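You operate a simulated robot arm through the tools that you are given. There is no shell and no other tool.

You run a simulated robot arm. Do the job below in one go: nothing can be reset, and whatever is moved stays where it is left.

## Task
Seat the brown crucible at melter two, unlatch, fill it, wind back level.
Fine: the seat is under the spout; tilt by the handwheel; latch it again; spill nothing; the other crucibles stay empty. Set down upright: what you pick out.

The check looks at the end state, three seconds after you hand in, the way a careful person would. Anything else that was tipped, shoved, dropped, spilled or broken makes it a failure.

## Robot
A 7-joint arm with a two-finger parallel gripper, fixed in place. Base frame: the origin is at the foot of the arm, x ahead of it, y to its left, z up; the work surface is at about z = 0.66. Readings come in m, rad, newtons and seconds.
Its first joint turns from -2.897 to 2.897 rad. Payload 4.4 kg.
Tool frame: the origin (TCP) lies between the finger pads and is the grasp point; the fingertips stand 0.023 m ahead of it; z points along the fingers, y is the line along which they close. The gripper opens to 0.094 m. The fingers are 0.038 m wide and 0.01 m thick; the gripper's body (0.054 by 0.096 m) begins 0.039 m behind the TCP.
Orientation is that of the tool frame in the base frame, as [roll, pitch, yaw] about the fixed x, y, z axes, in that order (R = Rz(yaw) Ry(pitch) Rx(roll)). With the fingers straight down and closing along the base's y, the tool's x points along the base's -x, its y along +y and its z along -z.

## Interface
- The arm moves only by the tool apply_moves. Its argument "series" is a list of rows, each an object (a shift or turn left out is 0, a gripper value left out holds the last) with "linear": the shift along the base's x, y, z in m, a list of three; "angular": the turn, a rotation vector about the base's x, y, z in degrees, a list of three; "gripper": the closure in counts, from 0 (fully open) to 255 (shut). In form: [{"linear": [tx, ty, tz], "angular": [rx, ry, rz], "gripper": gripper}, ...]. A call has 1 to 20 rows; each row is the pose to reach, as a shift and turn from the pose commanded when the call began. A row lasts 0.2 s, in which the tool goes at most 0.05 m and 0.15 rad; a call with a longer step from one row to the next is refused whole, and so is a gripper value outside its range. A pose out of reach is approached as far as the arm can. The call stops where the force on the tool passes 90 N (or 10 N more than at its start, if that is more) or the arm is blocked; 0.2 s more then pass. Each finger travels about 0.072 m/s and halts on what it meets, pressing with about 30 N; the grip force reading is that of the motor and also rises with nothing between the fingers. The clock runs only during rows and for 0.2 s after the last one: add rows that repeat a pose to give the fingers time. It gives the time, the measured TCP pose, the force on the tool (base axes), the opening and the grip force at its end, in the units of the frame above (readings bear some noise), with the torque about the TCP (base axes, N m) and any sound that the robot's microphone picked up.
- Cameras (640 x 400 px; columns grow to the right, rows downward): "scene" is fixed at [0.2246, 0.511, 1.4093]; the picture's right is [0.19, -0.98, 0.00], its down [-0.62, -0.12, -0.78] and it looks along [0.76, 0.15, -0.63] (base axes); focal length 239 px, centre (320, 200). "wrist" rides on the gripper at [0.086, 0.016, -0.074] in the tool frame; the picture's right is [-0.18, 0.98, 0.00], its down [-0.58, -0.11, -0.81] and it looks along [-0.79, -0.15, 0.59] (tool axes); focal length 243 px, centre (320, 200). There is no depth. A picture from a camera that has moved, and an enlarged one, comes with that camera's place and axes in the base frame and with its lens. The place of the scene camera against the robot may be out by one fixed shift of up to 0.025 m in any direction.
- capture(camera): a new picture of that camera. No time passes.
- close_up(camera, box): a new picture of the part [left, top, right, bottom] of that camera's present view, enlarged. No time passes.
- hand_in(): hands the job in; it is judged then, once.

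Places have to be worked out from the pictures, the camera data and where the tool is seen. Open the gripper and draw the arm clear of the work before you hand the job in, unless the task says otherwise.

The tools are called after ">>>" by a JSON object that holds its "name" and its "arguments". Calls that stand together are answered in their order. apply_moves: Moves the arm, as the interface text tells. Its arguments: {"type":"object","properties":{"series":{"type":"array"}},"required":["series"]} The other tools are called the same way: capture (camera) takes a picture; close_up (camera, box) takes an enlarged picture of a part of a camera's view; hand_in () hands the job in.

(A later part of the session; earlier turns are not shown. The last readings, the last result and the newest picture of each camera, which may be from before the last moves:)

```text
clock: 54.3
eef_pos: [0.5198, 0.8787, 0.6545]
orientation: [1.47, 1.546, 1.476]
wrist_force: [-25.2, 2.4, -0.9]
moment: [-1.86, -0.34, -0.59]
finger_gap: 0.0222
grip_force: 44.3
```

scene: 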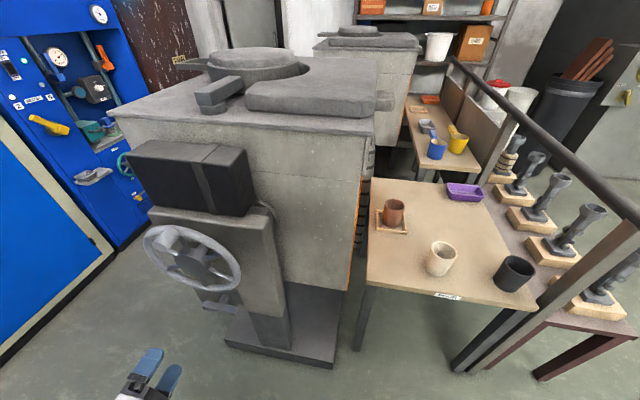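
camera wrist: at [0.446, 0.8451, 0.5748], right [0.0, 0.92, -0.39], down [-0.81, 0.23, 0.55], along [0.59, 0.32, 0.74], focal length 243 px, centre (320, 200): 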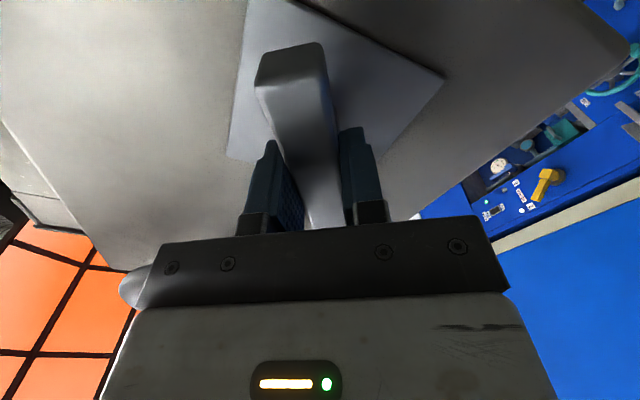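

A resisting torque of 1.9 N·m at about 90° is the end stop: the handle is now vertical (unlatched). I relieve the torque and open the fingers.

>>> {"name": "apply_moves", "arguments": {"series": [{"angular": [-1.5, 0, 0]}, {"angular": [-2, 0, 0]}, {"angular": [-2, 0, 0], "gripper": 150}, {"angular": [-2, 0, 0], "gripper": 100}, {"angular": [-2, 0, 0], "gripper": 60}, {"angular": [-2, 0, 0], "gripper": 60}]}}

>>> {"name": "apply_moves", "arguments": {"series": [{"linear": [-0.03, 0, 0]}, {"linear": [-0.06, 0, 0]}, {"linear": [-0.09, 0, 0]}, {"linear": [-0.12, 0, 0]}]}}

>>> {"name": "close_up", "arguments": {"camera": "scene", "box": [130, 210, 290, 360]}}

>>> {"name": "capture", "arguments": {"camera": "wrist"}}

```text
clock: 55.7
eef_pos: [0.5213, 0.8805, 0.6556]
orientation: [-1.397, 1.558, -1.394]
wrist_force: [-0.8, -0.2, -0.4]
moment: [0.01, -0.01, -0.01]
finger_gap: 0.0718
grip_force: 0.1
```

```text
clock: 56.7
eef_pos: [0.4023, 0.8787, 0.6556]
orientation: [-1.411, 1.559, -1.412]
wrist_force: [-1.7, 0.0, -0.5]
moment: [0.0, 0.02, -0.02]
finger_gap: 0.0719
grip_force: 0.1
```

```text
2.67 times, centred on (210, 285) of scene
camera zoom: at [0.2246, 0.511, 1.4093], right [0.19, -0.98, 0.0], down [-0.62, -0.12, -0.78], along [0.76, 0.15, -0.63], focal length 636 px, centre (613, -27)
```

zoom: 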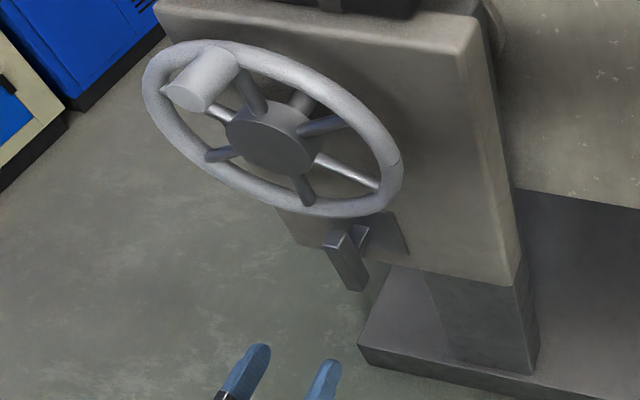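

```text
taken
camera wrist: at [0.3272, 0.8943, 0.5697], right [0.0, 0.98, 0.17], down [-0.81, -0.1, 0.58], along [0.59, -0.14, 0.8], focal length 243 px, centre (320, 200)
```

wrist: 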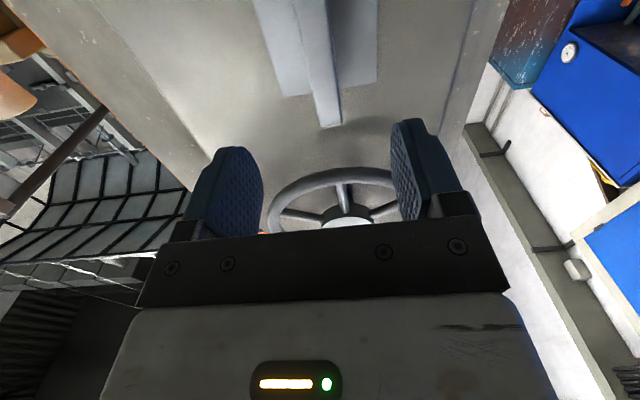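

The latch handle stands vertical and holds. I back off and rise toward the knob for a close look.

>>> {"name": "apply_moves", "arguments": {"series": [{"linear": [-0.02, 0, 0.03]}, {"linear": [-0.025, 0, 0.075], "angular": [0.5, -0.3, 0]}, {"linear": [-0.025, 0, 0.12], "angular": [0.5, -0.6, 0]}, {"linear": [-0.025, 0, 0.165], "angular": [0.5, -0.6, 0]}, {"linear": [-0.025, 0, 0.21], "angular": [0.5, -0.6, 0]}, {"linear": [-0.025, 0, 0.25], "angular": [0.5, -0.6, 0]}, {"linear": [-0.025, 0, 0.295], "angular": [0.5, -0.6, 0]}]}}

>>> {"name": "capture", "arguments": {"camera": "wrist"}}

>>> {"name": "close_up", "arguments": {"camera": "wrist", "box": [220, 60, 440, 240]}}

>>> {"name": "capture", "arguments": {"camera": "scene"}}

```text
clock: 58.3
eef_pos: [0.3757, 0.8804, 0.9495]
orientation: [-0.36, 1.559, -0.358]
wrist_force: [0.8, 0.0, -0.3]
moment: [0.0, -0.08, 0.0]
finger_gap: 0.072
grip_force: 0.0
```

```text
taken
camera wrist: at [0.3026, 0.8964, 0.863], right [0.0, 0.98, 0.18], down [-0.81, -0.11, 0.57], along [0.58, -0.14, 0.8], focal length 243 px, centre (320, 200)
```

wrist: 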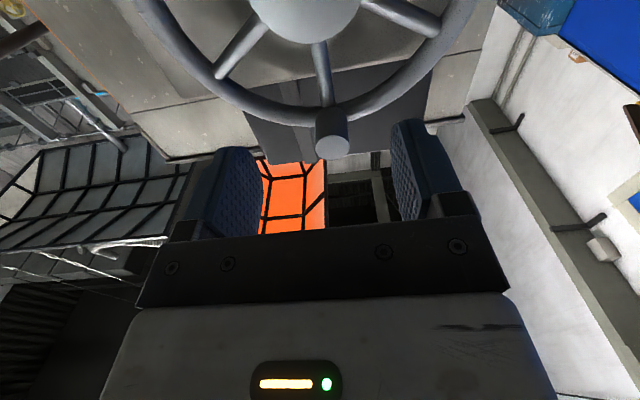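

```text
2.22 times, centred on (330, 150) of wrist
camera zoom: at [0.3026, 0.8964, 0.863], right [0.0, 0.98, 0.18], down [-0.81, -0.11, 0.57], along [0.58, -0.14, 0.8], focal length 539 px, centre (298, 311)
```

zoom: 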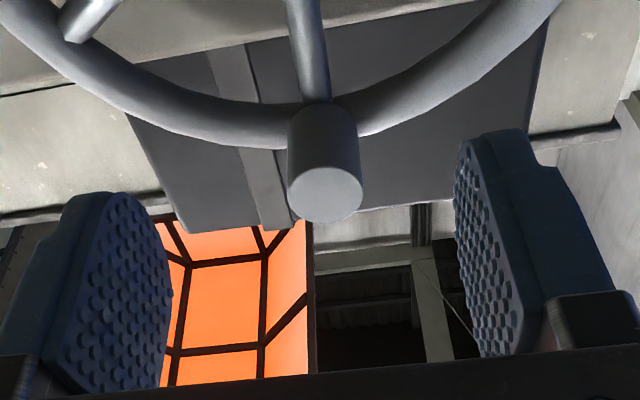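

```text
taken
```

scene: 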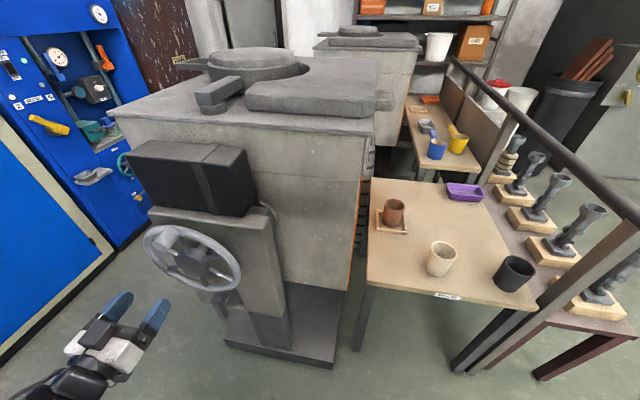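

Knob end is at (0.4705, 0.881, 1.015), 3 cm thick. I align with it, slide forward around it and close the fingers.

>>> {"name": "apply_moves", "arguments": {"series": [{"linear": [0.0, 0, 0.035]}, {"linear": [0.02, 0, 0.065]}, {"linear": [0.05, 0, 0.065]}, {"linear": [0.08, 0, 0.065]}, {"linear": [0.1, 0, 0.065]}, {"linear": [0.111, 0, 0.065]}]}}

>>> {"name": "capture", "arguments": {"camera": "wrist"}}

>>> {"name": "close_up", "arguments": {"camera": "scene", "box": [110, 190, 270, 340]}}

```text
clock: 59.7
eef_pos: [0.4873, 0.88, 1.0137]
orientation: [-0.232, 1.559, -0.231]
wrist_force: [0.6, 0.0, -0.2]
moment: [-0.01, -0.01, 0.03]
finger_gap: 0.0719
grip_force: 0.3
```

```text
taken
camera wrist: at [0.4134, 0.8957, 0.9278], right [0.0, 0.98, 0.18], down [-0.81, -0.11, 0.57], along [0.58, -0.14, 0.8], focal length 243 px, centre (320, 200)
```

wrist: 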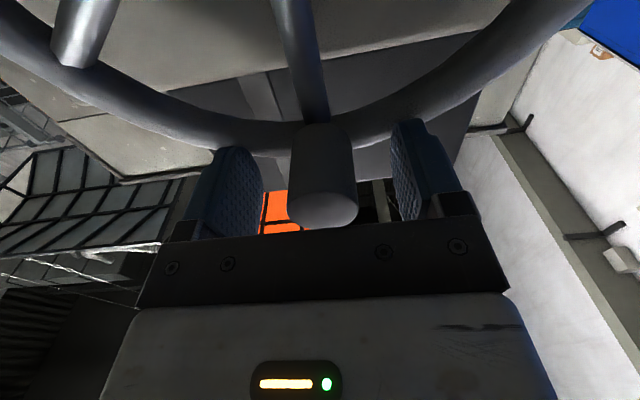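

```text
2.67 times, centred on (190, 265) of scene
camera zoom: at [0.2246, 0.511, 1.4093], right [0.19, -0.98, 0.0], down [-0.62, -0.12, -0.78], along [0.76, 0.15, -0.63], focal length 636 px, centre (667, 27)
```

zoom: 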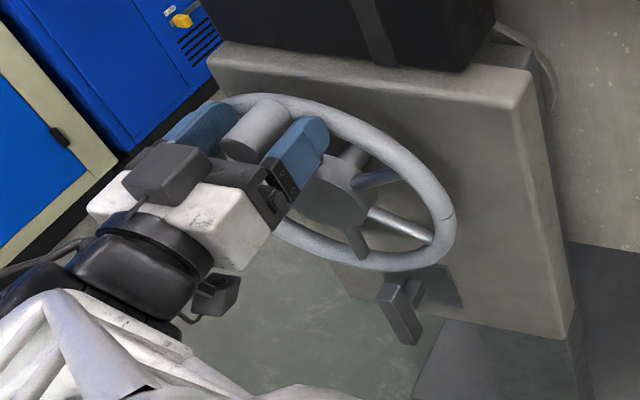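

The fingers straddle the knob. I close on it.

>>> {"name": "apply_moves", "arguments": {"series": [{"gripper": 120}, {"gripper": 180}, {"gripper": 255}, {"gripper": 255}, {"gripper": 255}]}}

>>> {"name": "capture", "arguments": {"camera": "scene"}}

```text
clock: 60.9
eef_pos: [0.4859, 0.8796, 1.0138]
orientation: [-0.198, 1.558, -0.195]
wrist_force: [6.8, 8.2, -0.3]
moment: [0.51, 0.69, -1.07]
finger_gap: 0.0317
grip_force: 44.9
```

```text
taken
```

scene: 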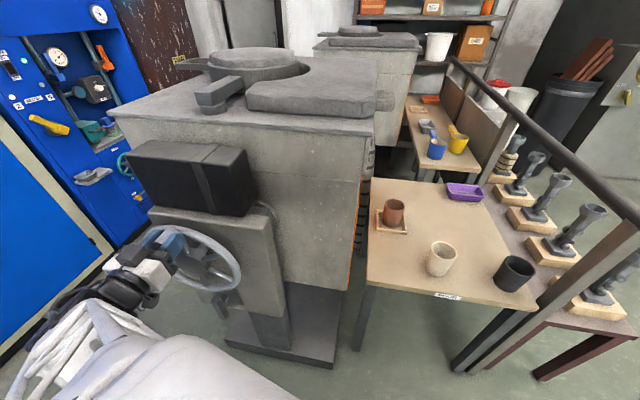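

Gripped. The spout must dip toward -y, so I try a small clockwise wheel turn (knob toward -y, 10°) and compare the furnace.

>>> {"name": "apply_moves", "arguments": {"series": [{"linear": [0, -0.0066, -0.0002]}, {"linear": [0, -0.0131, -0.0008]}, {"linear": [0, -0.0196, -0.0017]}]}}

>>> {"name": "capture", "arguments": {"camera": "scene"}}

>>> {"name": "close_up", "arguments": {"camera": "scene", "box": [300, 60, 460, 250]}}

```text
clock: 61.7
eef_pos: [0.4865, 0.8606, 1.013]
orientation: [-0.21, 1.558, -0.206]
wrist_force: [3.3, 5.6, 7.9]
moment: [0.11, -0.07, -1.02]
finger_gap: 0.0315
grip_force: 45.0
```

```text
taken
```

scene: 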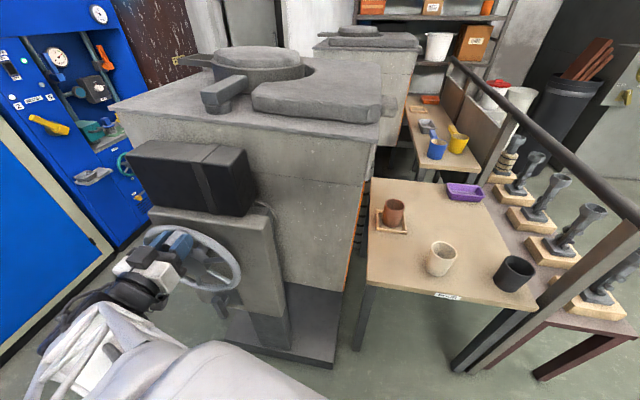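

```text
2.11 times, centred on (380, 155) of scene
camera zoom: at [0.2246, 0.511, 1.4093], right [0.19, -0.98, 0.0], down [-0.62, -0.12, -0.78], along [0.76, 0.15, -0.63], focal length 502 px, centre (194, 295)
```

zoom: 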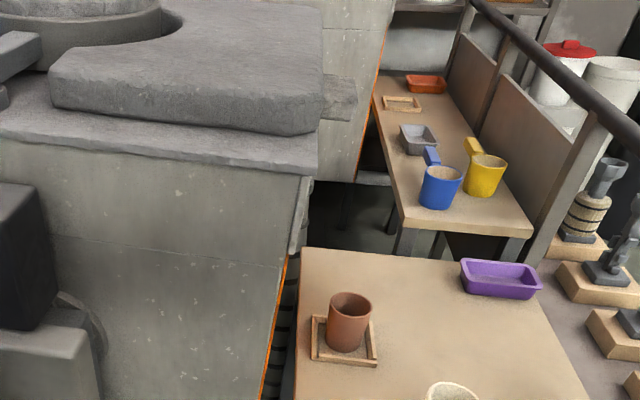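

The furnace tipped toward the spout side by a few degrees for 10° of wheel, so clockwise is right and the gearing is low. I go on to 20° and watch.

>>> {"name": "apply_moves", "arguments": {"series": [{"linear": [0, -0.0065, -0.0014]}, {"linear": [0, -0.0128, -0.0031]}, {"linear": [0, -0.019, -0.0051]}]}}

>>> {"name": "capture", "arguments": {"camera": "scene"}}

>>> {"name": "close_up", "arguments": {"camera": "scene", "box": [300, 60, 460, 250]}}

```text
clock: 62.5
eef_pos: [0.486, 0.8406, 1.0082]
orientation: [-0.132, 1.558, -0.128]
wrist_force: [-0.9, 12.4, 7.6]
moment: [0.98, 0.42, -1.04]
finger_gap: 0.0314
grip_force: 45.2
```

```text
taken
```

scene: 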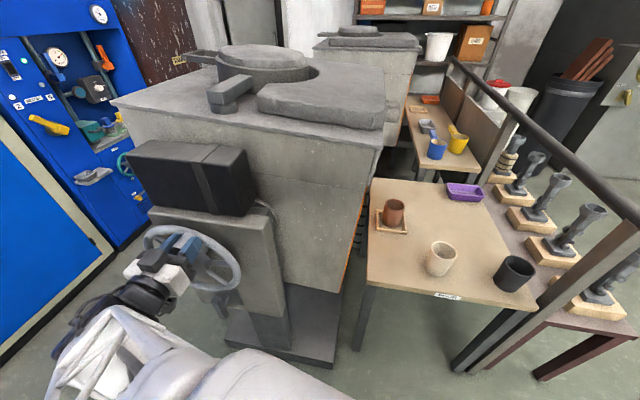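

```text
2.11 times, centred on (380, 155) of scene
camera zoom: at [0.2246, 0.511, 1.4093], right [0.19, -0.98, 0.0], down [-0.62, -0.12, -0.78], along [0.76, 0.15, -0.63], focal length 502 px, centre (194, 295)
```

zoom: 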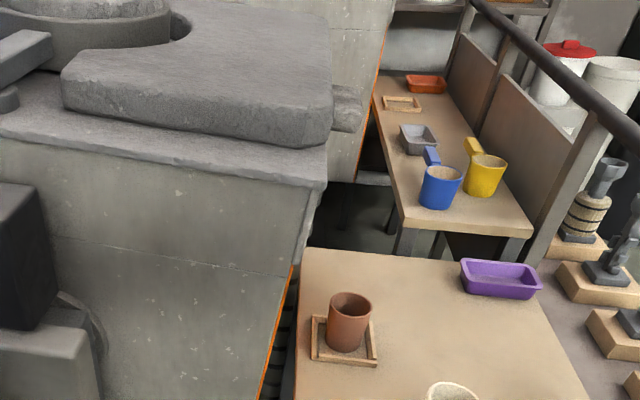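

Tilting smoothly with small forces; no flow yet. On to 30° of wheel.

>>> {"name": "apply_moves", "arguments": {"series": [{"linear": [0, -0.0061, -0.0024]}, {"linear": [0, -0.012, -0.0052]}, {"linear": [0, -0.0179, -0.0083]}]}}

>>> {"name": "capture", "arguments": {"camera": "scene"}}

>>> {"name": "close_up", "arguments": {"camera": "scene", "box": [300, 60, 460, 250]}}

```text
clock: 63.3
eef_pos: [0.486, 0.8229, 0.9989]
orientation: [-0.271, 1.559, -0.27]
wrist_force: [-8.4, 6.6, 5.6]
moment: [0.56, 0.43, -1.22]
finger_gap: 0.0318
grip_force: 44.7
```

```text
taken
```

scene: 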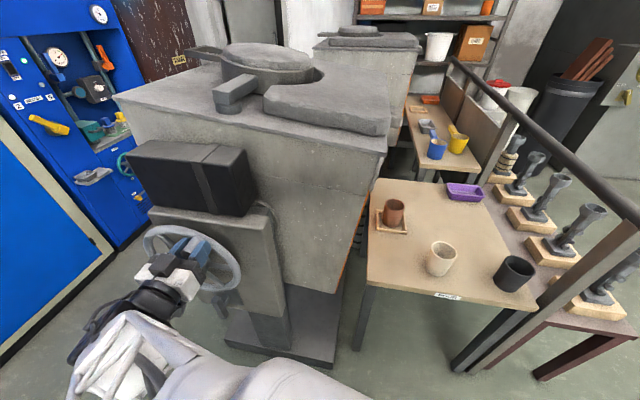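

```text
2.11 times, centred on (380, 155) of scene
camera zoom: at [0.2246, 0.511, 1.4093], right [0.19, -0.98, 0.0], down [-0.62, -0.12, -0.78], along [0.76, 0.15, -0.63], focal length 502 px, centre (194, 295)
```

zoom: 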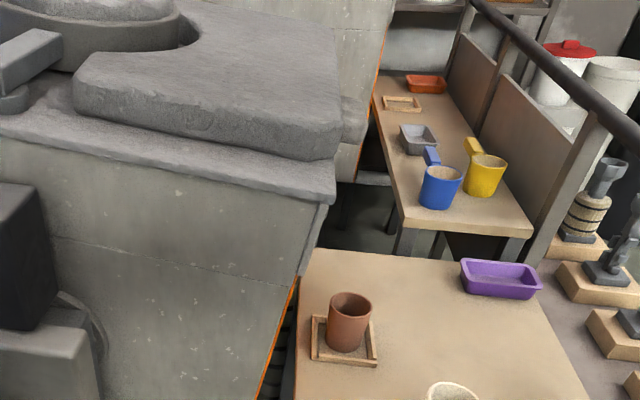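

Still no flow. On to 40°.

>>> {"name": "apply_moves", "arguments": {"series": [{"linear": [0, -0.0055, -0.0035]}, {"linear": [0, -0.0109, -0.0073]}, {"linear": [0, -0.0161, -0.0113]}]}}

>>> {"name": "capture", "arguments": {"camera": "scene"}}

>>> {"name": "close_up", "arguments": {"camera": "scene", "box": [300, 60, 460, 250]}}

```text
clock: 64.1
eef_pos: [0.4872, 0.8056, 0.988]
orientation: [-0.296, 1.558, -0.295]
wrist_force: [-5.6, 2.7, 3.0]
moment: [0.12, -0.19, -0.83]
finger_gap: 0.0315
grip_force: 44.6
```

```text
taken
```

scene: 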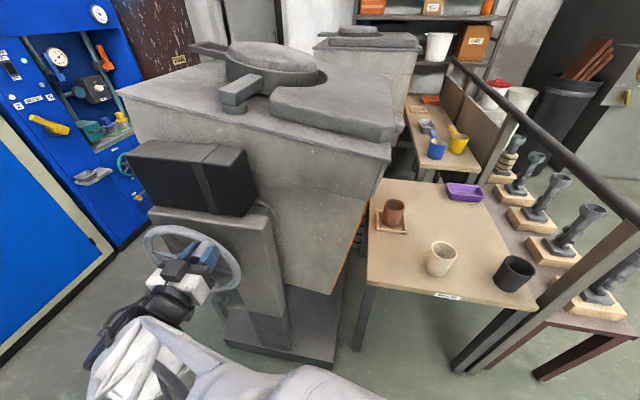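

```text
2.11 times, centred on (380, 155) of scene
camera zoom: at [0.2246, 0.511, 1.4093], right [0.19, -0.98, 0.0], down [-0.62, -0.12, -0.78], along [0.76, 0.15, -0.63], focal length 502 px, centre (194, 295)
```

zoom: 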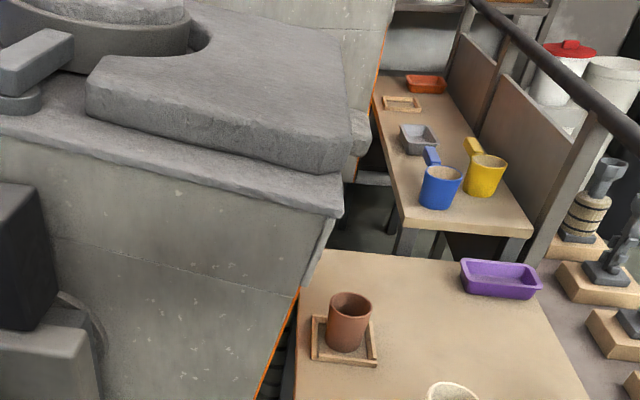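

No flow yet at 40° (furnace tilted roughly 15°). On to 50°, watching for the stream.

>>> {"name": "apply_moves", "arguments": {"series": [{"linear": [0, -0.0048, -0.0045]}, {"linear": [0, -0.0094, -0.0091]}, {"linear": [0, -0.0139, -0.0139]}]}}

>>> {"name": "capture", "arguments": {"camera": "scene"}}

>>> {"name": "close_up", "arguments": {"camera": "scene", "box": [300, 60, 460, 250]}}

```text
clock: 64.9
eef_pos: [0.4874, 0.794, 0.9747]
orientation: [-0.193, 1.559, -0.189]
wrist_force: [2.8, 11.6, 5.9]
moment: [0.95, 0.06, -0.9]
finger_gap: 0.0312
grip_force: 45.5
```

```text
taken
```

scene: 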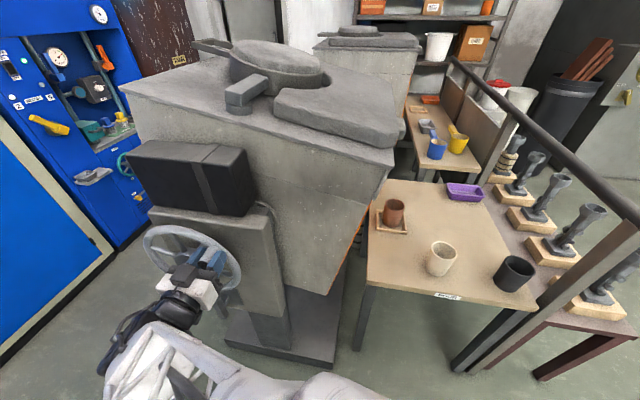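

```text
2.11 times, centred on (380, 155) of scene
camera zoom: at [0.2246, 0.511, 1.4093], right [0.19, -0.98, 0.0], down [-0.62, -0.12, -0.78], along [0.76, 0.15, -0.63], focal length 502 px, centre (194, 295)
```

zoom: 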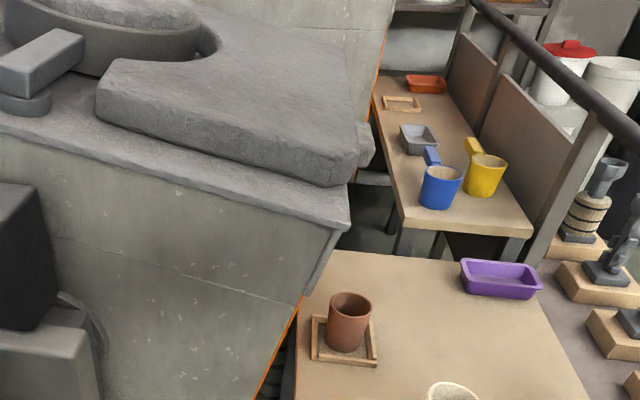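

No stream yet. I proceed in smaller steps from here: to 56°.

>>> {"name": "apply_moves", "arguments": {"series": [{"linear": [0, -0.0036, -0.0046]}, {"linear": [0, -0.0071, -0.0094]}]}}

>>> {"name": "close_up", "arguments": {"camera": "scene", "box": [300, 60, 460, 250]}}

```text
clock: 65.5
eef_pos: [0.4869, 0.7858, 0.9644]
orientation: [-0.219, 1.558, -0.217]
wrist_force: [4.9, 10.4, 4.5]
moment: [0.75, 0.19, -1.02]
finger_gap: 0.0316
grip_force: 44.9
```

```text
2.11 times, centred on (380, 155) of scene
camera zoom: at [0.2246, 0.511, 1.4093], right [0.19, -0.98, 0.0], down [-0.62, -0.12, -0.78], along [0.76, 0.15, -0.63], focal length 502 px, centre (194, 295)
```

zoom: 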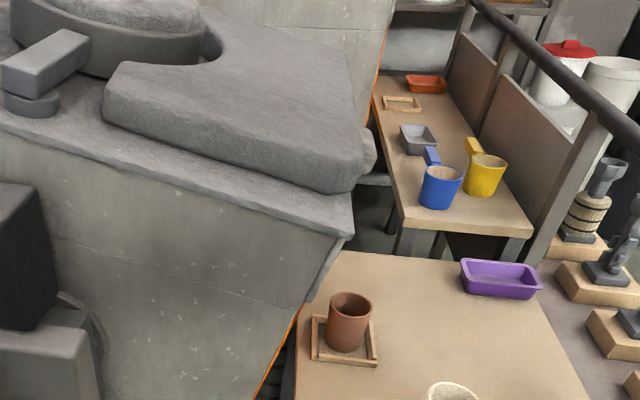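

Still dry. On to 62°.

>>> {"name": "apply_moves", "arguments": {"series": [{"linear": [0, -0.0031, -0.005]}, {"linear": [0, -0.0061, -0.0101]}]}}

>>> {"name": "close_up", "arguments": {"camera": "scene", "box": [300, 60, 460, 250]}}

```text
clock: 66.1
eef_pos: [0.4863, 0.78, 0.954]
orientation: [-0.245, 1.56, -0.243]
wrist_force: [7.0, 10.2, 4.9]
moment: [0.54, 0.59, -1.18]
finger_gap: 0.0317
grip_force: 45.1
```

```text
2.11 times, centred on (380, 155) of scene
camera zoom: at [0.2246, 0.511, 1.4093], right [0.19, -0.98, 0.0], down [-0.62, -0.12, -0.78], along [0.76, 0.15, -0.63], focal length 502 px, centre (194, 295)
```

zoom: 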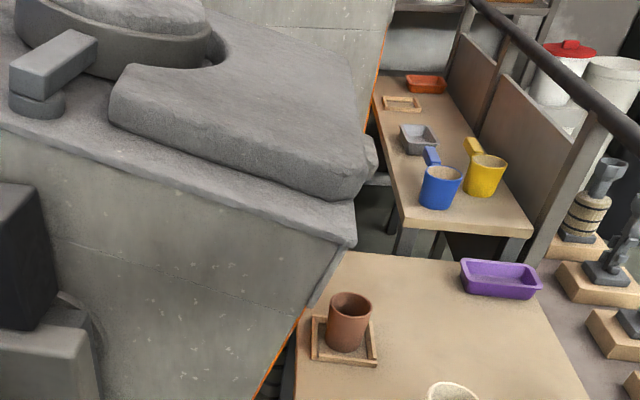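

Still dry; the spout tip is nearing the crucible's line (y about 0.364). On to 68°.

>>> {"name": "apply_moves", "arguments": {"series": [{"linear": [0, -0.0026, -0.0053]}, {"linear": [0, -0.005, -0.0107]}]}}

>>> {"name": "close_up", "arguments": {"camera": "scene", "box": [300, 60, 460, 250]}}

```text
clock: 66.7
eef_pos: [0.4861, 0.7752, 0.9432]
orientation: [-0.291, 1.558, -0.285]
wrist_force: [5.7, 11.4, 3.0]
moment: [0.41, 0.49, -1.31]
finger_gap: 0.0318
grip_force: 45.2
```

```text
2.11 times, centred on (380, 155) of scene
camera zoom: at [0.2246, 0.511, 1.4093], right [0.19, -0.98, 0.0], down [-0.62, -0.12, -0.78], along [0.76, 0.15, -0.63], focal length 502 px, centre (194, 295)
```

zoom: 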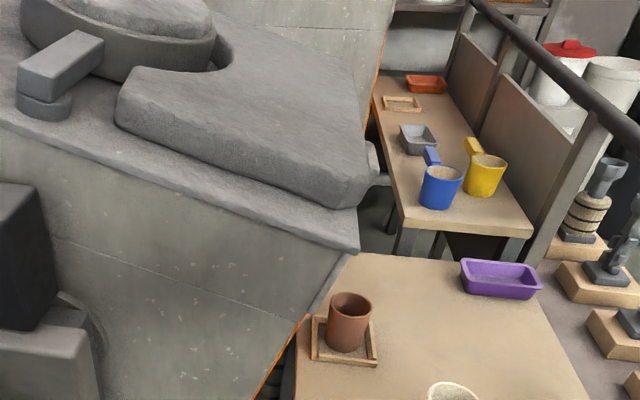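

Dry still. On to 74°.

>>> {"name": "apply_moves", "arguments": {"series": [{"linear": [0, -0.002, -0.0055]}, {"linear": [0, -0.0039, -0.0112]}]}}

>>> {"name": "close_up", "arguments": {"camera": "scene", "box": [300, 60, 460, 250]}}

```text
clock: 67.3
eef_pos: [0.4867, 0.7706, 0.9326]
orientation: [-0.257, 1.559, -0.257]
wrist_force: [-0.8, 1.2, 3.4]
moment: [0.16, -0.12, -1.05]
finger_gap: 0.0313
grip_force: 45.2
```

```text
2.11 times, centred on (380, 155) of scene
camera zoom: at [0.2246, 0.511, 1.4093], right [0.19, -0.98, 0.0], down [-0.62, -0.12, -0.78], along [0.76, 0.15, -0.63], focal length 502 px, centre (194, 295)
```

zoom: 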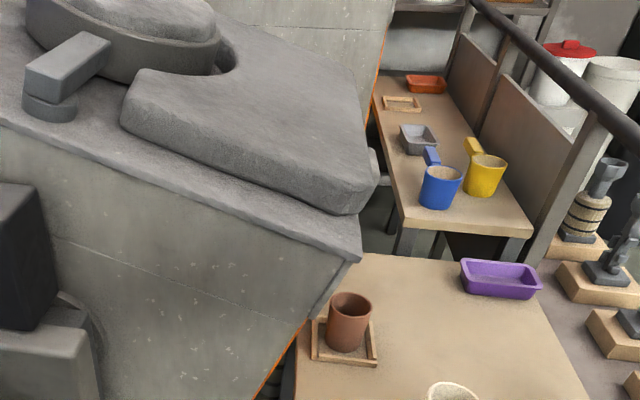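

Dry still. On to 80°.

>>> {"name": "apply_moves", "arguments": {"series": [{"linear": [0, -0.0014, -0.0057]}, {"linear": [0, -0.0027, -0.0115]}]}}

>>> {"name": "close_up", "arguments": {"camera": "scene", "box": [300, 60, 460, 250]}}

```text
clock: 67.9
eef_pos: [0.4878, 0.7668, 0.9212]
orientation: [-0.202, 1.556, -0.197]
wrist_force: [-8.7, -11.7, 13.7]
moment: [0.74, -0.62, -1.14]
finger_gap: 0.031
grip_force: 44.9
```

```text
2.11 times, centred on (380, 155) of scene
camera zoom: at [0.2246, 0.511, 1.4093], right [0.19, -0.98, 0.0], down [-0.62, -0.12, -0.78], along [0.76, 0.15, -0.63], focal length 502 px, centre (194, 295)
```

zoom: 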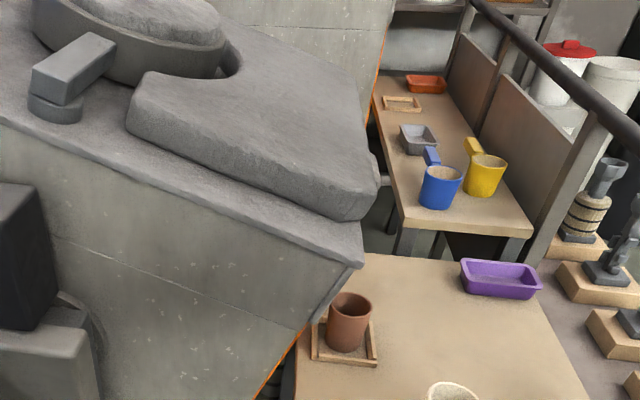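

Still dry. On to 86°.

>>> {"name": "apply_moves", "arguments": {"series": [{"linear": [0, -0.0011, -0.0058]}, {"linear": [0, -0.0019, -0.0117]}]}}

>>> {"name": "close_up", "arguments": {"camera": "scene", "box": [300, 60, 460, 250]}}

```text
clock: 68.5
eef_pos: [0.4865, 0.7656, 0.9084]
orientation: [-0.268, 1.558, -0.266]
wrist_force: [-2.2, -15.2, 8.2]
moment: [0.66, -0.61, -1.04]
finger_gap: 0.032
grip_force: 44.4
```

```text
2.11 times, centred on (380, 155) of scene
camera zoom: at [0.2246, 0.511, 1.4093], right [0.19, -0.98, 0.0], down [-0.62, -0.12, -0.78], along [0.76, 0.15, -0.63], focal length 502 px, centre (194, 295)
```

zoom: 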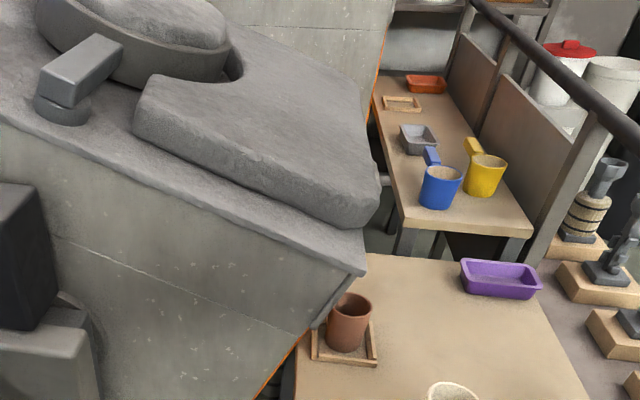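

Geometry says the furnace tilt is only about 15° now and the spout lip is right over the crucible (y about 0.34), so flow may start soon. I take finer 3° wheel steps.

>>> {"name": "apply_moves", "arguments": {"series": [{"linear": [0, -0.0005, -0.003]}, {"linear": [0, -0.0007, -0.0059]}]}}

>>> {"name": "close_up", "arguments": {"camera": "scene", "box": [350, 100, 450, 250]}}

>>> {"name": "capture", "arguments": {"camera": "wrist"}}

```text
clock: 69.1
eef_pos: [0.4853, 0.7652, 0.9035]
orientation: [-0.2, 1.559, -0.199]
wrist_force: [1.9, -15.3, 9.7]
moment: [0.61, -0.51, -1.06]
finger_gap: 0.0321
grip_force: 45.1
```

```text
2.67 times, centred on (400, 175) of scene
camera zoom: at [0.2246, 0.511, 1.4093], right [0.19, -0.98, 0.0], down [-0.62, -0.12, -0.78], along [0.76, 0.15, -0.63], focal length 636 px, centre (107, 267)
```

zoom: 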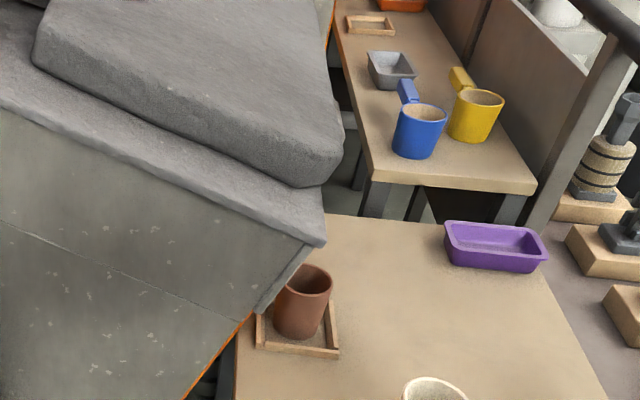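

```text
taken
camera wrist: at [0.4135, 0.7818, 0.8177], right [0.0, 0.98, 0.18], down [-0.81, -0.11, 0.57], along [0.58, -0.14, 0.8], focal length 243 px, centre (320, 200)
```

wrist: 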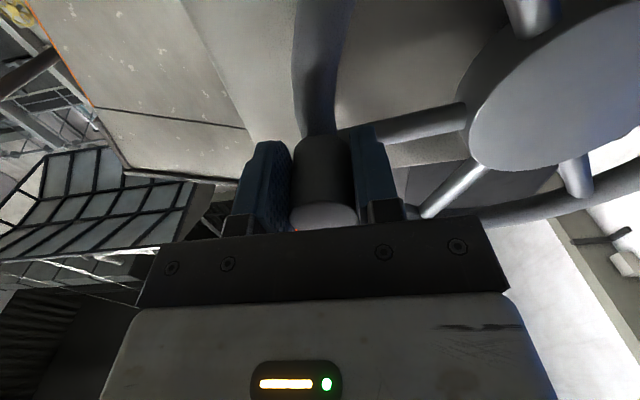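

The wrist view gives the furnace seam at about 22° (ratio roughly 4:1), and the spout lip stays near y 0.32–0.34 for larger tilts, so the seat is right. I continue to 94° then 99° of wheel.

>>> {"name": "apply_moves", "arguments": {"series": [{"linear": [0, 0.0002, -0.005]}, {"linear": [0, 0.0004, -0.0099]}]}}

>>> {"name": "close_up", "arguments": {"camera": "scene", "box": [350, 100, 450, 250]}}

>>> {"name": "apply_moves", "arguments": {"series": [{"linear": [0, 0.0004, -0.005]}, {"linear": [0, 0.001, -0.0098]}]}}

>>> {"name": "close_up", "arguments": {"camera": "scene", "box": [350, 100, 450, 250]}}

```text
clock: 69.7
eef_pos: [0.4869, 0.7645, 0.8933]
orientation: [-0.348, 1.558, -0.349]
wrist_force: [-5.3, -32.8, 4.5]
moment: [0.63, -0.64, -1.02]
finger_gap: 0.032
grip_force: 44.8
```

```text
2.67 times, centred on (400, 175) of scene
camera zoom: at [0.2246, 0.511, 1.4093], right [0.19, -0.98, 0.0], down [-0.62, -0.12, -0.78], along [0.76, 0.15, -0.63], focal length 636 px, centre (107, 267)
```

zoom: 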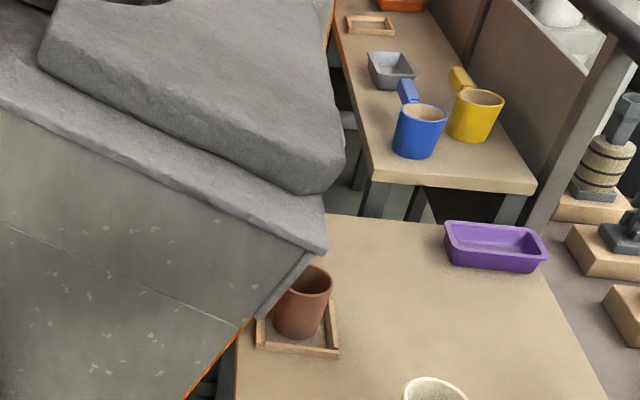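

```text
clock: 70.3
eef_pos: [0.4871, 0.7654, 0.8816]
orientation: [-0.469, 1.559, -0.465]
wrist_force: [-14.2, -62.1, -3.0]
moment: [0.69, -0.71, -0.95]
finger_gap: 0.0317
grip_force: 44.7
```

```text
2.67 times, centred on (400, 175) of scene
camera zoom: at [0.2246, 0.511, 1.4093], right [0.19, -0.98, 0.0], down [-0.62, -0.12, -0.78], along [0.76, 0.15, -0.63], focal length 636 px, centre (107, 267)
```

zoom: 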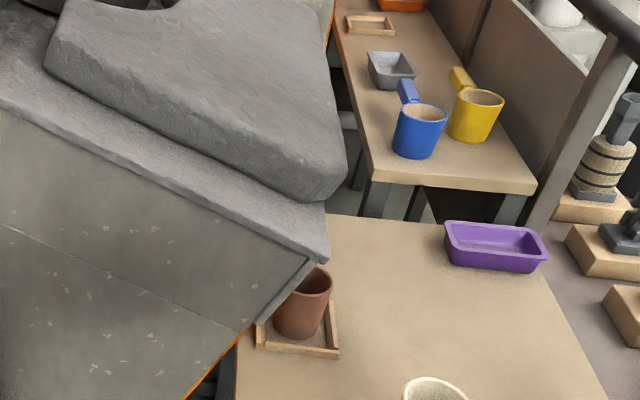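

The side load (-62 N) shows the knob circle is slightly larger than assumed (R about 0.116). I correct the path by 2 mm and continue in small steps.

>>> {"name": "apply_moves", "arguments": {"series": [{"linear": [0, -0.002, -0.003]}, {"linear": [0, -0.0008, -0.0068]}, {"linear": [0, 0.0002, -0.0102]}]}}

>>> {"name": "close_up", "arguments": {"camera": "scene", "box": [350, 100, 450, 250]}}

```text
clock: 71.1
eef_pos: [0.4863, 0.7663, 0.8738]
orientation: [-0.271, 1.559, -0.269]
wrist_force: [-5.5, -52.0, -5.0]
moment: [0.66, -0.84, -1.01]
finger_gap: 0.0316
grip_force: 45.2
```

```text
2.67 times, centred on (400, 175) of scene
camera zoom: at [0.2246, 0.511, 1.4093], right [0.19, -0.98, 0.0], down [-0.62, -0.12, -0.78], along [0.76, 0.15, -0.63], focal length 636 px, centre (107, 267)
```

zoom: 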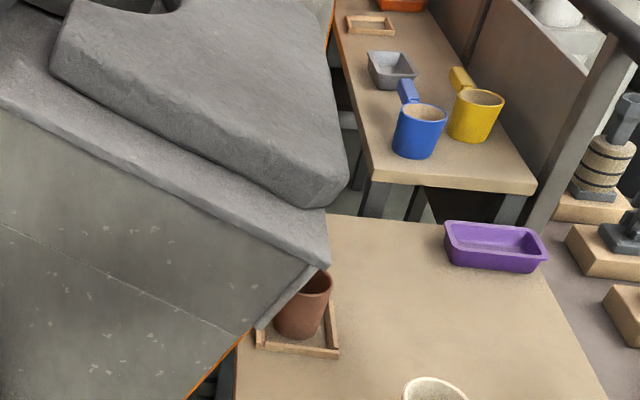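

Load still -52 N in y; the knob is about 2 mm further to -y than commanded. I correct it and go on about 6° of wheel.

>>> {"name": "apply_moves", "arguments": {"series": [{"linear": [0, -0.002, -0.002]}, {"linear": [0, -0.0008, -0.0065]}, {"linear": [0, 0.0006, -0.0115]}]}}

>>> {"name": "close_up", "arguments": {"camera": "scene", "box": [350, 100, 450, 250]}}

```text
clock: 71.9
eef_pos: [0.4865, 0.7675, 0.862]
orientation: [-0.195, 1.56, -0.191]
wrist_force: [5.0, -24.2, -3.0]
moment: [0.4, -0.21, -0.89]
finger_gap: 0.0312
grip_force: 45.3
```

```text
2.67 times, centred on (400, 175) of scene
camera zoom: at [0.2246, 0.511, 1.4093], right [0.19, -0.98, 0.0], down [-0.62, -0.12, -0.78], along [0.76, 0.15, -0.63], focal length 636 px, centre (107, 267)
```

zoom: 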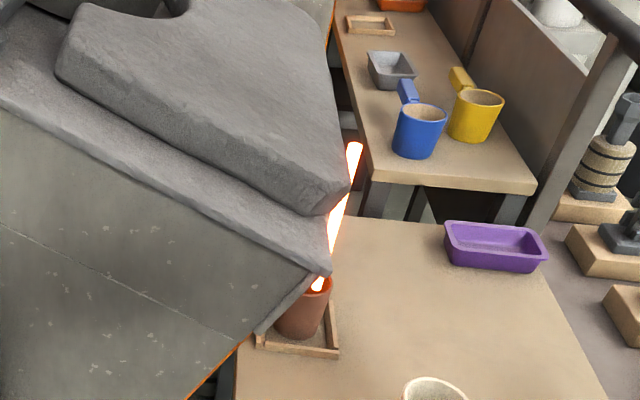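

Molten metal is flowing in a stream into the crucible. Time is frozen between calls, so I zoom in on where it lands before letting more flow.

>>> {"name": "close_up", "arguments": {"camera": "scene", "box": [370, 180, 420, 240]}}

>>> {"name": "close_up", "arguments": {"camera": "scene", "box": [380, 140, 420, 220]}}

>>> {"name": "capture", "arguments": {"camera": "wrist"}}

```text
6.67 times, centred on (395, 210) of scene
camera zoom: at [0.2246, 0.511, 1.4093], right [0.19, -0.98, 0.0], down [-0.62, -0.12, -0.78], along [0.76, 0.15, -0.63], focal length 1591 px, centre (-180, 133)
```

zoom: 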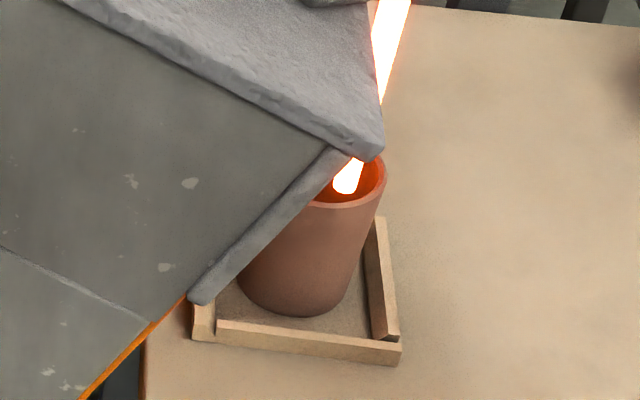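

```text
5.00 times, centred on (400, 180) of scene
camera zoom: at [0.2246, 0.511, 1.4093], right [0.19, -0.98, 0.0], down [-0.62, -0.12, -0.78], along [0.76, 0.15, -0.63], focal length 1193 px, centre (-80, 300)
```

zoom: 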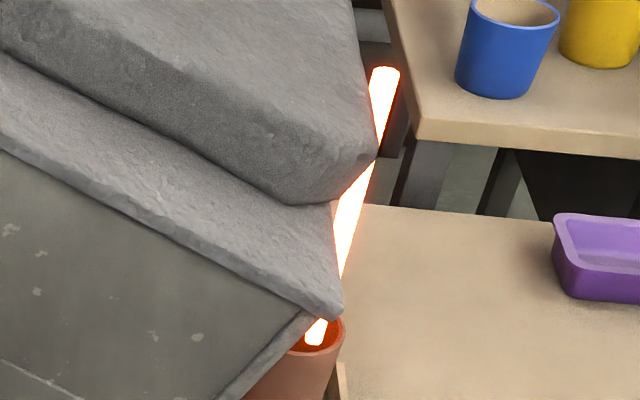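

```text
taken
camera wrist: at [0.4136, 0.784, 0.7768], right [-0.01, 0.98, 0.18], down [-0.81, -0.11, 0.57], along [0.58, -0.14, 0.8], focal length 243 px, centre (320, 200)
```

wrist: 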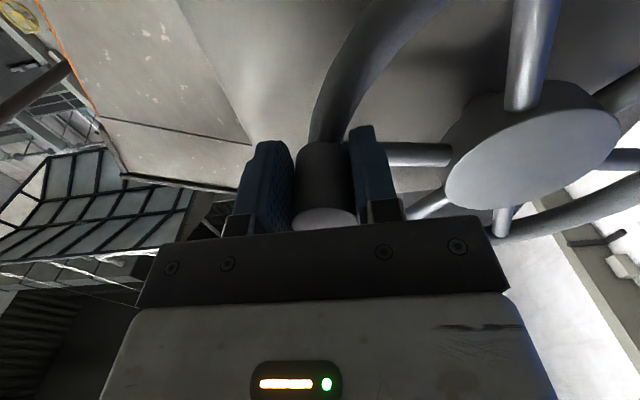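

The stream lands inside the rim. I let it run one short hold (0.4 s) and look at the level.

>>> {"name": "apply_moves", "arguments": {"series": [{"linear": [0, -0.0007, 0]}]}}

>>> {"name": "close_up", "arguments": {"camera": "scene", "box": [370, 180, 420, 240]}}

```text
clock: 72.3
eef_pos: [0.4867, 0.768, 0.8634]
orientation: [-0.2, 1.559, -0.197]
wrist_force: [18.0, 4.1, -9.3]
moment: [-0.85, 0.31, -1.2]
finger_gap: 0.0312
grip_force: 45.4
```

```text
6.67 times, centred on (395, 210) of scene
camera zoom: at [0.2246, 0.511, 1.4093], right [0.19, -0.98, 0.0], down [-0.62, -0.12, -0.78], along [0.76, 0.15, -0.63], focal length 1591 px, centre (-180, 133)
```

zoom: 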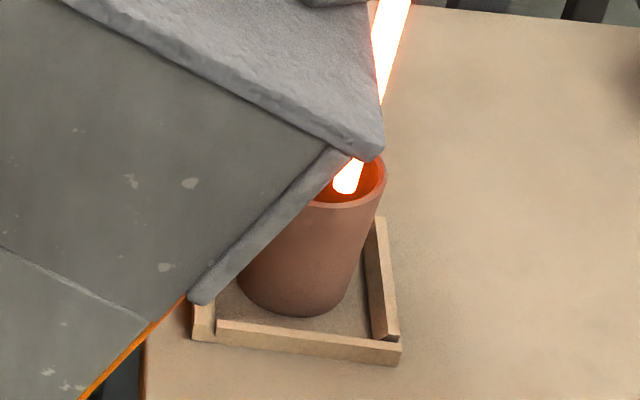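

No liquid surface visible above the line of sight yet. I hold a little longer (0.6 s) and look again.

>>> {"name": "apply_moves", "arguments": {"series": [{"linear": [0, 0, 0]}, {"linear": [0, 0, 0]}]}}

>>> {"name": "close_up", "arguments": {"camera": "scene", "box": [370, 180, 420, 240]}}

```text
clock: 72.9
eef_pos: [0.4863, 0.7672, 0.8632]
orientation: [-0.16, 1.558, -0.158]
wrist_force: [25.0, 18.5, -6.5]
moment: [-1.05, 0.13, -1.15]
finger_gap: 0.0311
grip_force: 44.4
```

```text
6.67 times, centred on (395, 210) of scene
camera zoom: at [0.2246, 0.511, 1.4093], right [0.19, -0.98, 0.0], down [-0.62, -0.12, -0.78], along [0.76, 0.15, -0.63], focal length 1591 px, centre (-180, 133)
```

zoom: 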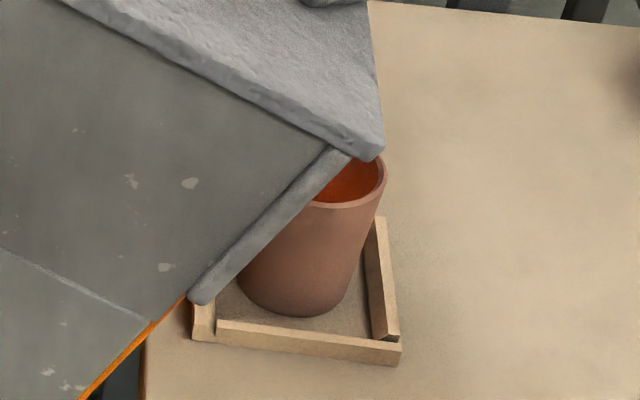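

The stream stopped by itself: it pours only what stands above the lip at each tilt, so the tilt sets the amount. I add about 3.5° of wheel and let it drain.

>>> {"name": "apply_moves", "arguments": {"series": [{"linear": [0, 0.0009, -0.0034]}, {"linear": [0, 0.0018, -0.0068]}]}}

>>> {"name": "close_up", "arguments": {"camera": "scene", "box": [370, 180, 420, 240]}}

```text
clock: 73.5
eef_pos: [0.4854, 0.7691, 0.8572]
orientation: [-0.13, 1.557, -0.125]
wrist_force: [12.5, -1.5, 11.1]
moment: [0.78, -0.26, -0.92]
finger_gap: 0.0307
grip_force: 44.8
```

```text
6.67 times, centred on (395, 210) of scene
camera zoom: at [0.2246, 0.511, 1.4093], right [0.19, -0.98, 0.0], down [-0.62, -0.12, -0.78], along [0.76, 0.15, -0.63], focal length 1591 px, centre (-180, 133)
```

zoom: 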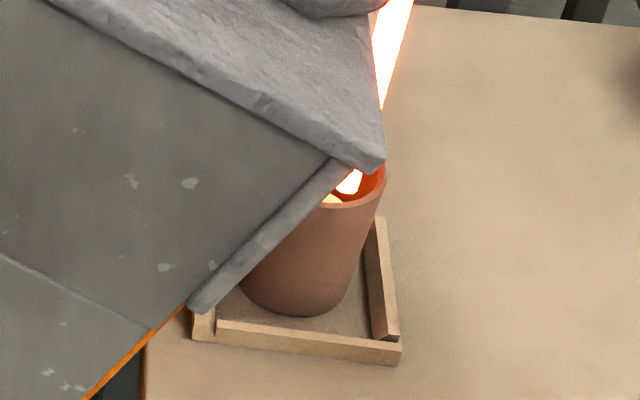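

Flow resumed and a bright melt surface starts to show at the near rim line. I wait for it to drain and look.

>>> {"name": "apply_moves", "arguments": {"series": [{"linear": [0, 0, 0]}, {"linear": [0, 0, 0]}]}}

>>> {"name": "close_up", "arguments": {"camera": "scene", "box": [370, 180, 420, 240]}}

```text
clock: 74.1
eef_pos: [0.4864, 0.7695, 0.8562]
orientation: [-0.178, 1.558, -0.173]
wrist_force: [14.6, 7.4, 8.7]
moment: [0.72, 0.1, -1.1]
finger_gap: 0.0311
grip_force: 45.1
```

```text
6.67 times, centred on (395, 210) of scene
camera zoom: at [0.2246, 0.511, 1.4093], right [0.19, -0.98, 0.0], down [-0.62, -0.12, -0.78], along [0.76, 0.15, -0.63], focal length 1591 px, centre (-180, 133)
```

zoom: 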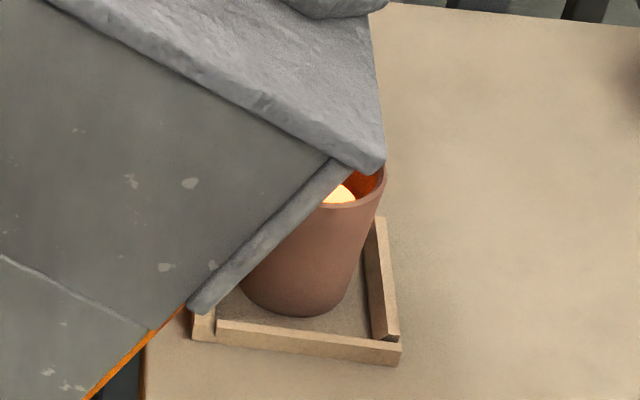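

The flow stopped again and the melt surface is visible. I zoom further to measure the level.

>>> {"name": "close_up", "arguments": {"camera": "scene", "box": [388, 196, 406, 212]}}

>>> {"name": "close_up", "arguments": {"camera": "scene", "box": [350, 120, 450, 240]}}

```text
16.00 times, centred on (397, 204) of scene
camera zoom: at [0.2246, 0.511, 1.4093], right [0.19, -0.98, 0.0], down [-0.62, -0.12, -0.78], along [0.76, 0.15, -0.63], focal length 3819 px, centre (-912, 136)
```

zoom: 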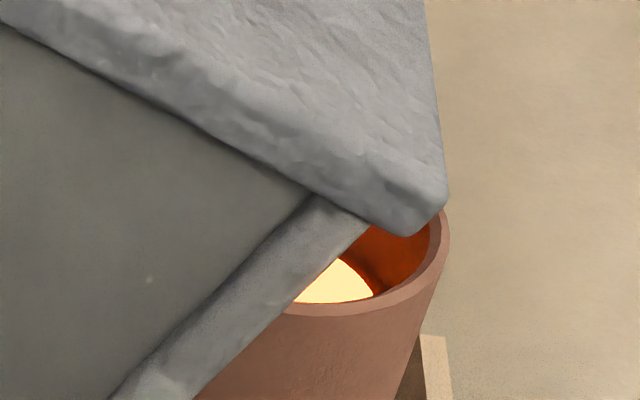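

```text
3.33 times, centred on (400, 180) of scene
camera zoom: at [0.2246, 0.511, 1.4093], right [0.19, -0.98, 0.0], down [-0.62, -0.12, -0.78], along [0.76, 0.15, -0.63], focal length 796 px, centre (53, 267)
```

zoom: 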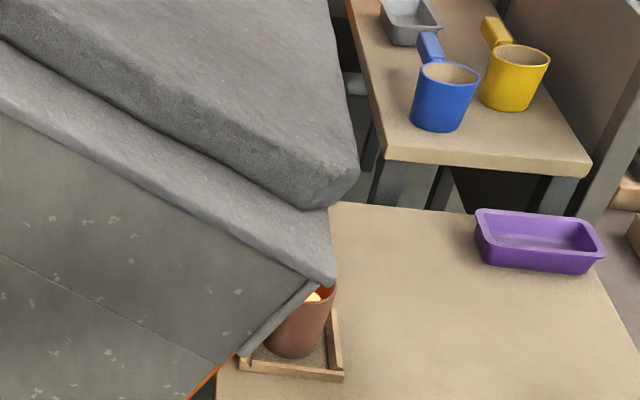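

The melt stands about 3 cm below the rim (roughly 60 % full). I add about 1.5° of wheel and let it drain.

>>> {"name": "apply_moves", "arguments": {"series": [{"linear": [0, 0.0009, -0.0029]}, {"linear": [0, 0.0009, -0.0029]}, {"linear": [0, 0.0009, -0.0029]}]}}

>>> {"name": "close_up", "arguments": {"camera": "scene", "box": [388, 196, 406, 212]}}

>>> {"name": "close_up", "arguments": {"camera": "scene", "box": [370, 160, 420, 240]}}

```text
clock: 74.9
eef_pos: [0.4863, 0.7697, 0.8532]
orientation: [-0.204, 1.558, -0.201]
wrist_force: [10.9, 8.9, 8.8]
moment: [0.72, -0.02, -1.1]
finger_gap: 0.0311
grip_force: 44.7
```

```text
16.00 times, centred on (397, 204) of scene
camera zoom: at [0.2246, 0.511, 1.4093], right [0.19, -0.98, 0.0], down [-0.62, -0.12, -0.78], along [0.76, 0.15, -0.63], focal length 3819 px, centre (-912, 136)
```

zoom: 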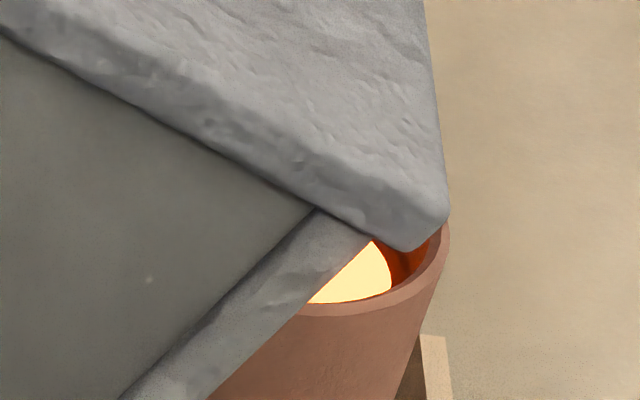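

```text
5.00 times, centred on (395, 200) of scene
camera zoom: at [0.2246, 0.511, 1.4093], right [0.19, -0.98, 0.0], down [-0.62, -0.12, -0.78], along [0.76, 0.15, -0.63], focal length 1193 px, centre (-55, 200)
```

zoom: 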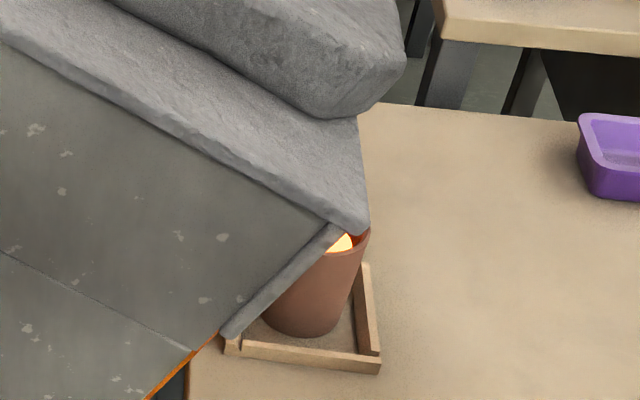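

Level is now about 2.2 cm below the rim and the flow has stopped. Another ~1.5° of wheel.

>>> {"name": "apply_moves", "arguments": {"series": [{"linear": [0, 0.0009, -0.0029]}, {"linear": [0, 0.0009, -0.0029]}, {"linear": [0, 0.0009, -0.0029]}]}}

>>> {"name": "close_up", "arguments": {"camera": "scene", "box": [388, 196, 406, 212]}}

>>> {"name": "close_up", "arguments": {"camera": "scene", "box": [370, 160, 420, 240]}}

```text
clock: 75.7
eef_pos: [0.4867, 0.7713, 0.8492]
orientation: [-0.215, 1.558, -0.215]
wrist_force: [0.8, 7.0, 9.0]
moment: [0.74, -0.28, -1.19]
finger_gap: 0.0313
grip_force: 44.9
```

```text
16.00 times, centred on (397, 204) of scene
camera zoom: at [0.2246, 0.511, 1.4093], right [0.19, -0.98, 0.0], down [-0.62, -0.12, -0.78], along [0.76, 0.15, -0.63], focal length 3819 px, centre (-912, 136)
```

zoom: 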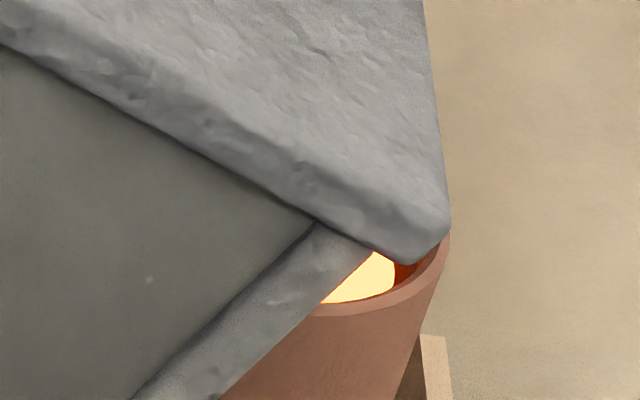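

```text
5.00 times, centred on (395, 200) of scene
camera zoom: at [0.2246, 0.511, 1.4093], right [0.19, -0.98, 0.0], down [-0.62, -0.12, -0.78], along [0.76, 0.15, -0.63], focal length 1193 px, centre (-55, 200)
```

zoom: 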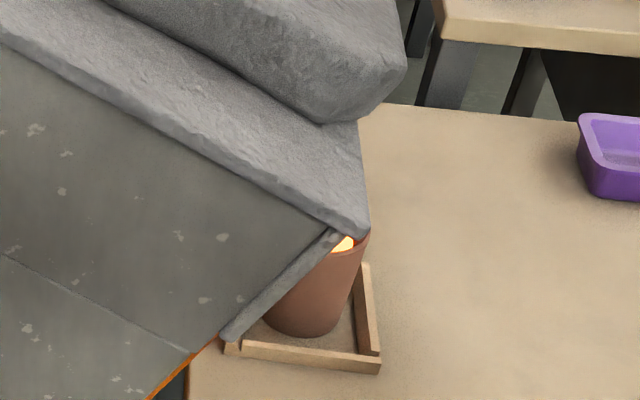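

Flow has stopped again; the surface is roughly 1.5–2 cm below the rim. I zoom tighter to pin the level down before the last touch.

>>> {"name": "close_up", "arguments": {"camera": "scene", "box": [394, 200, 402, 208]}}

>>> {"name": "close_up", "arguments": {"camera": "scene", "box": [380, 190, 420, 240]}}

```text
16.00 times, centred on (398, 204) of scene
camera zoom: at [0.2246, 0.511, 1.4093], right [0.19, -0.98, 0.0], down [-0.62, -0.12, -0.78], along [0.76, 0.15, -0.63], focal length 3819 px, centre (-928, 136)
```

zoom: 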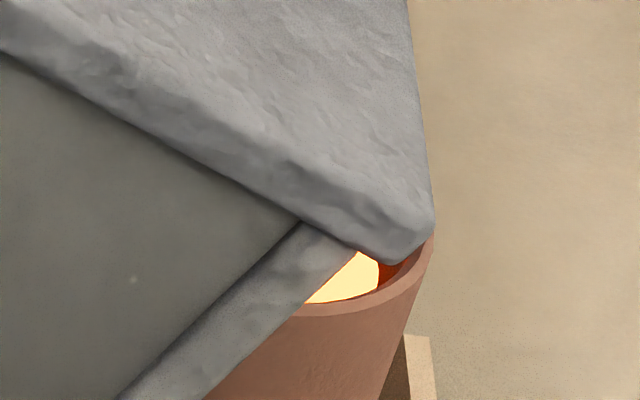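

```text
8.00 times, centred on (400, 215) of scene
camera zoom: at [0.2246, 0.511, 1.4093], right [0.19, -0.98, 0.0], down [-0.62, -0.12, -0.78], along [0.76, 0.15, -0.63], focal length 1909 px, centre (-320, 80)
```

zoom: 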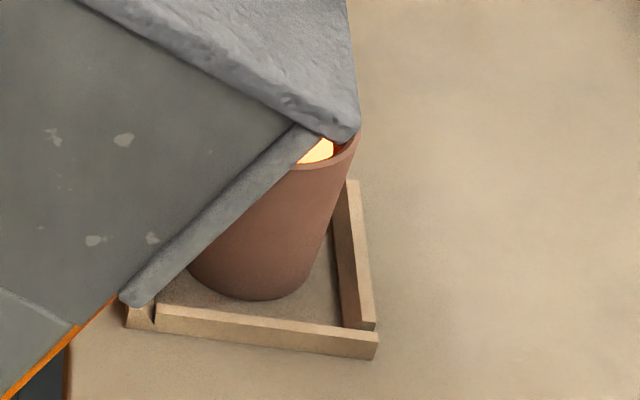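

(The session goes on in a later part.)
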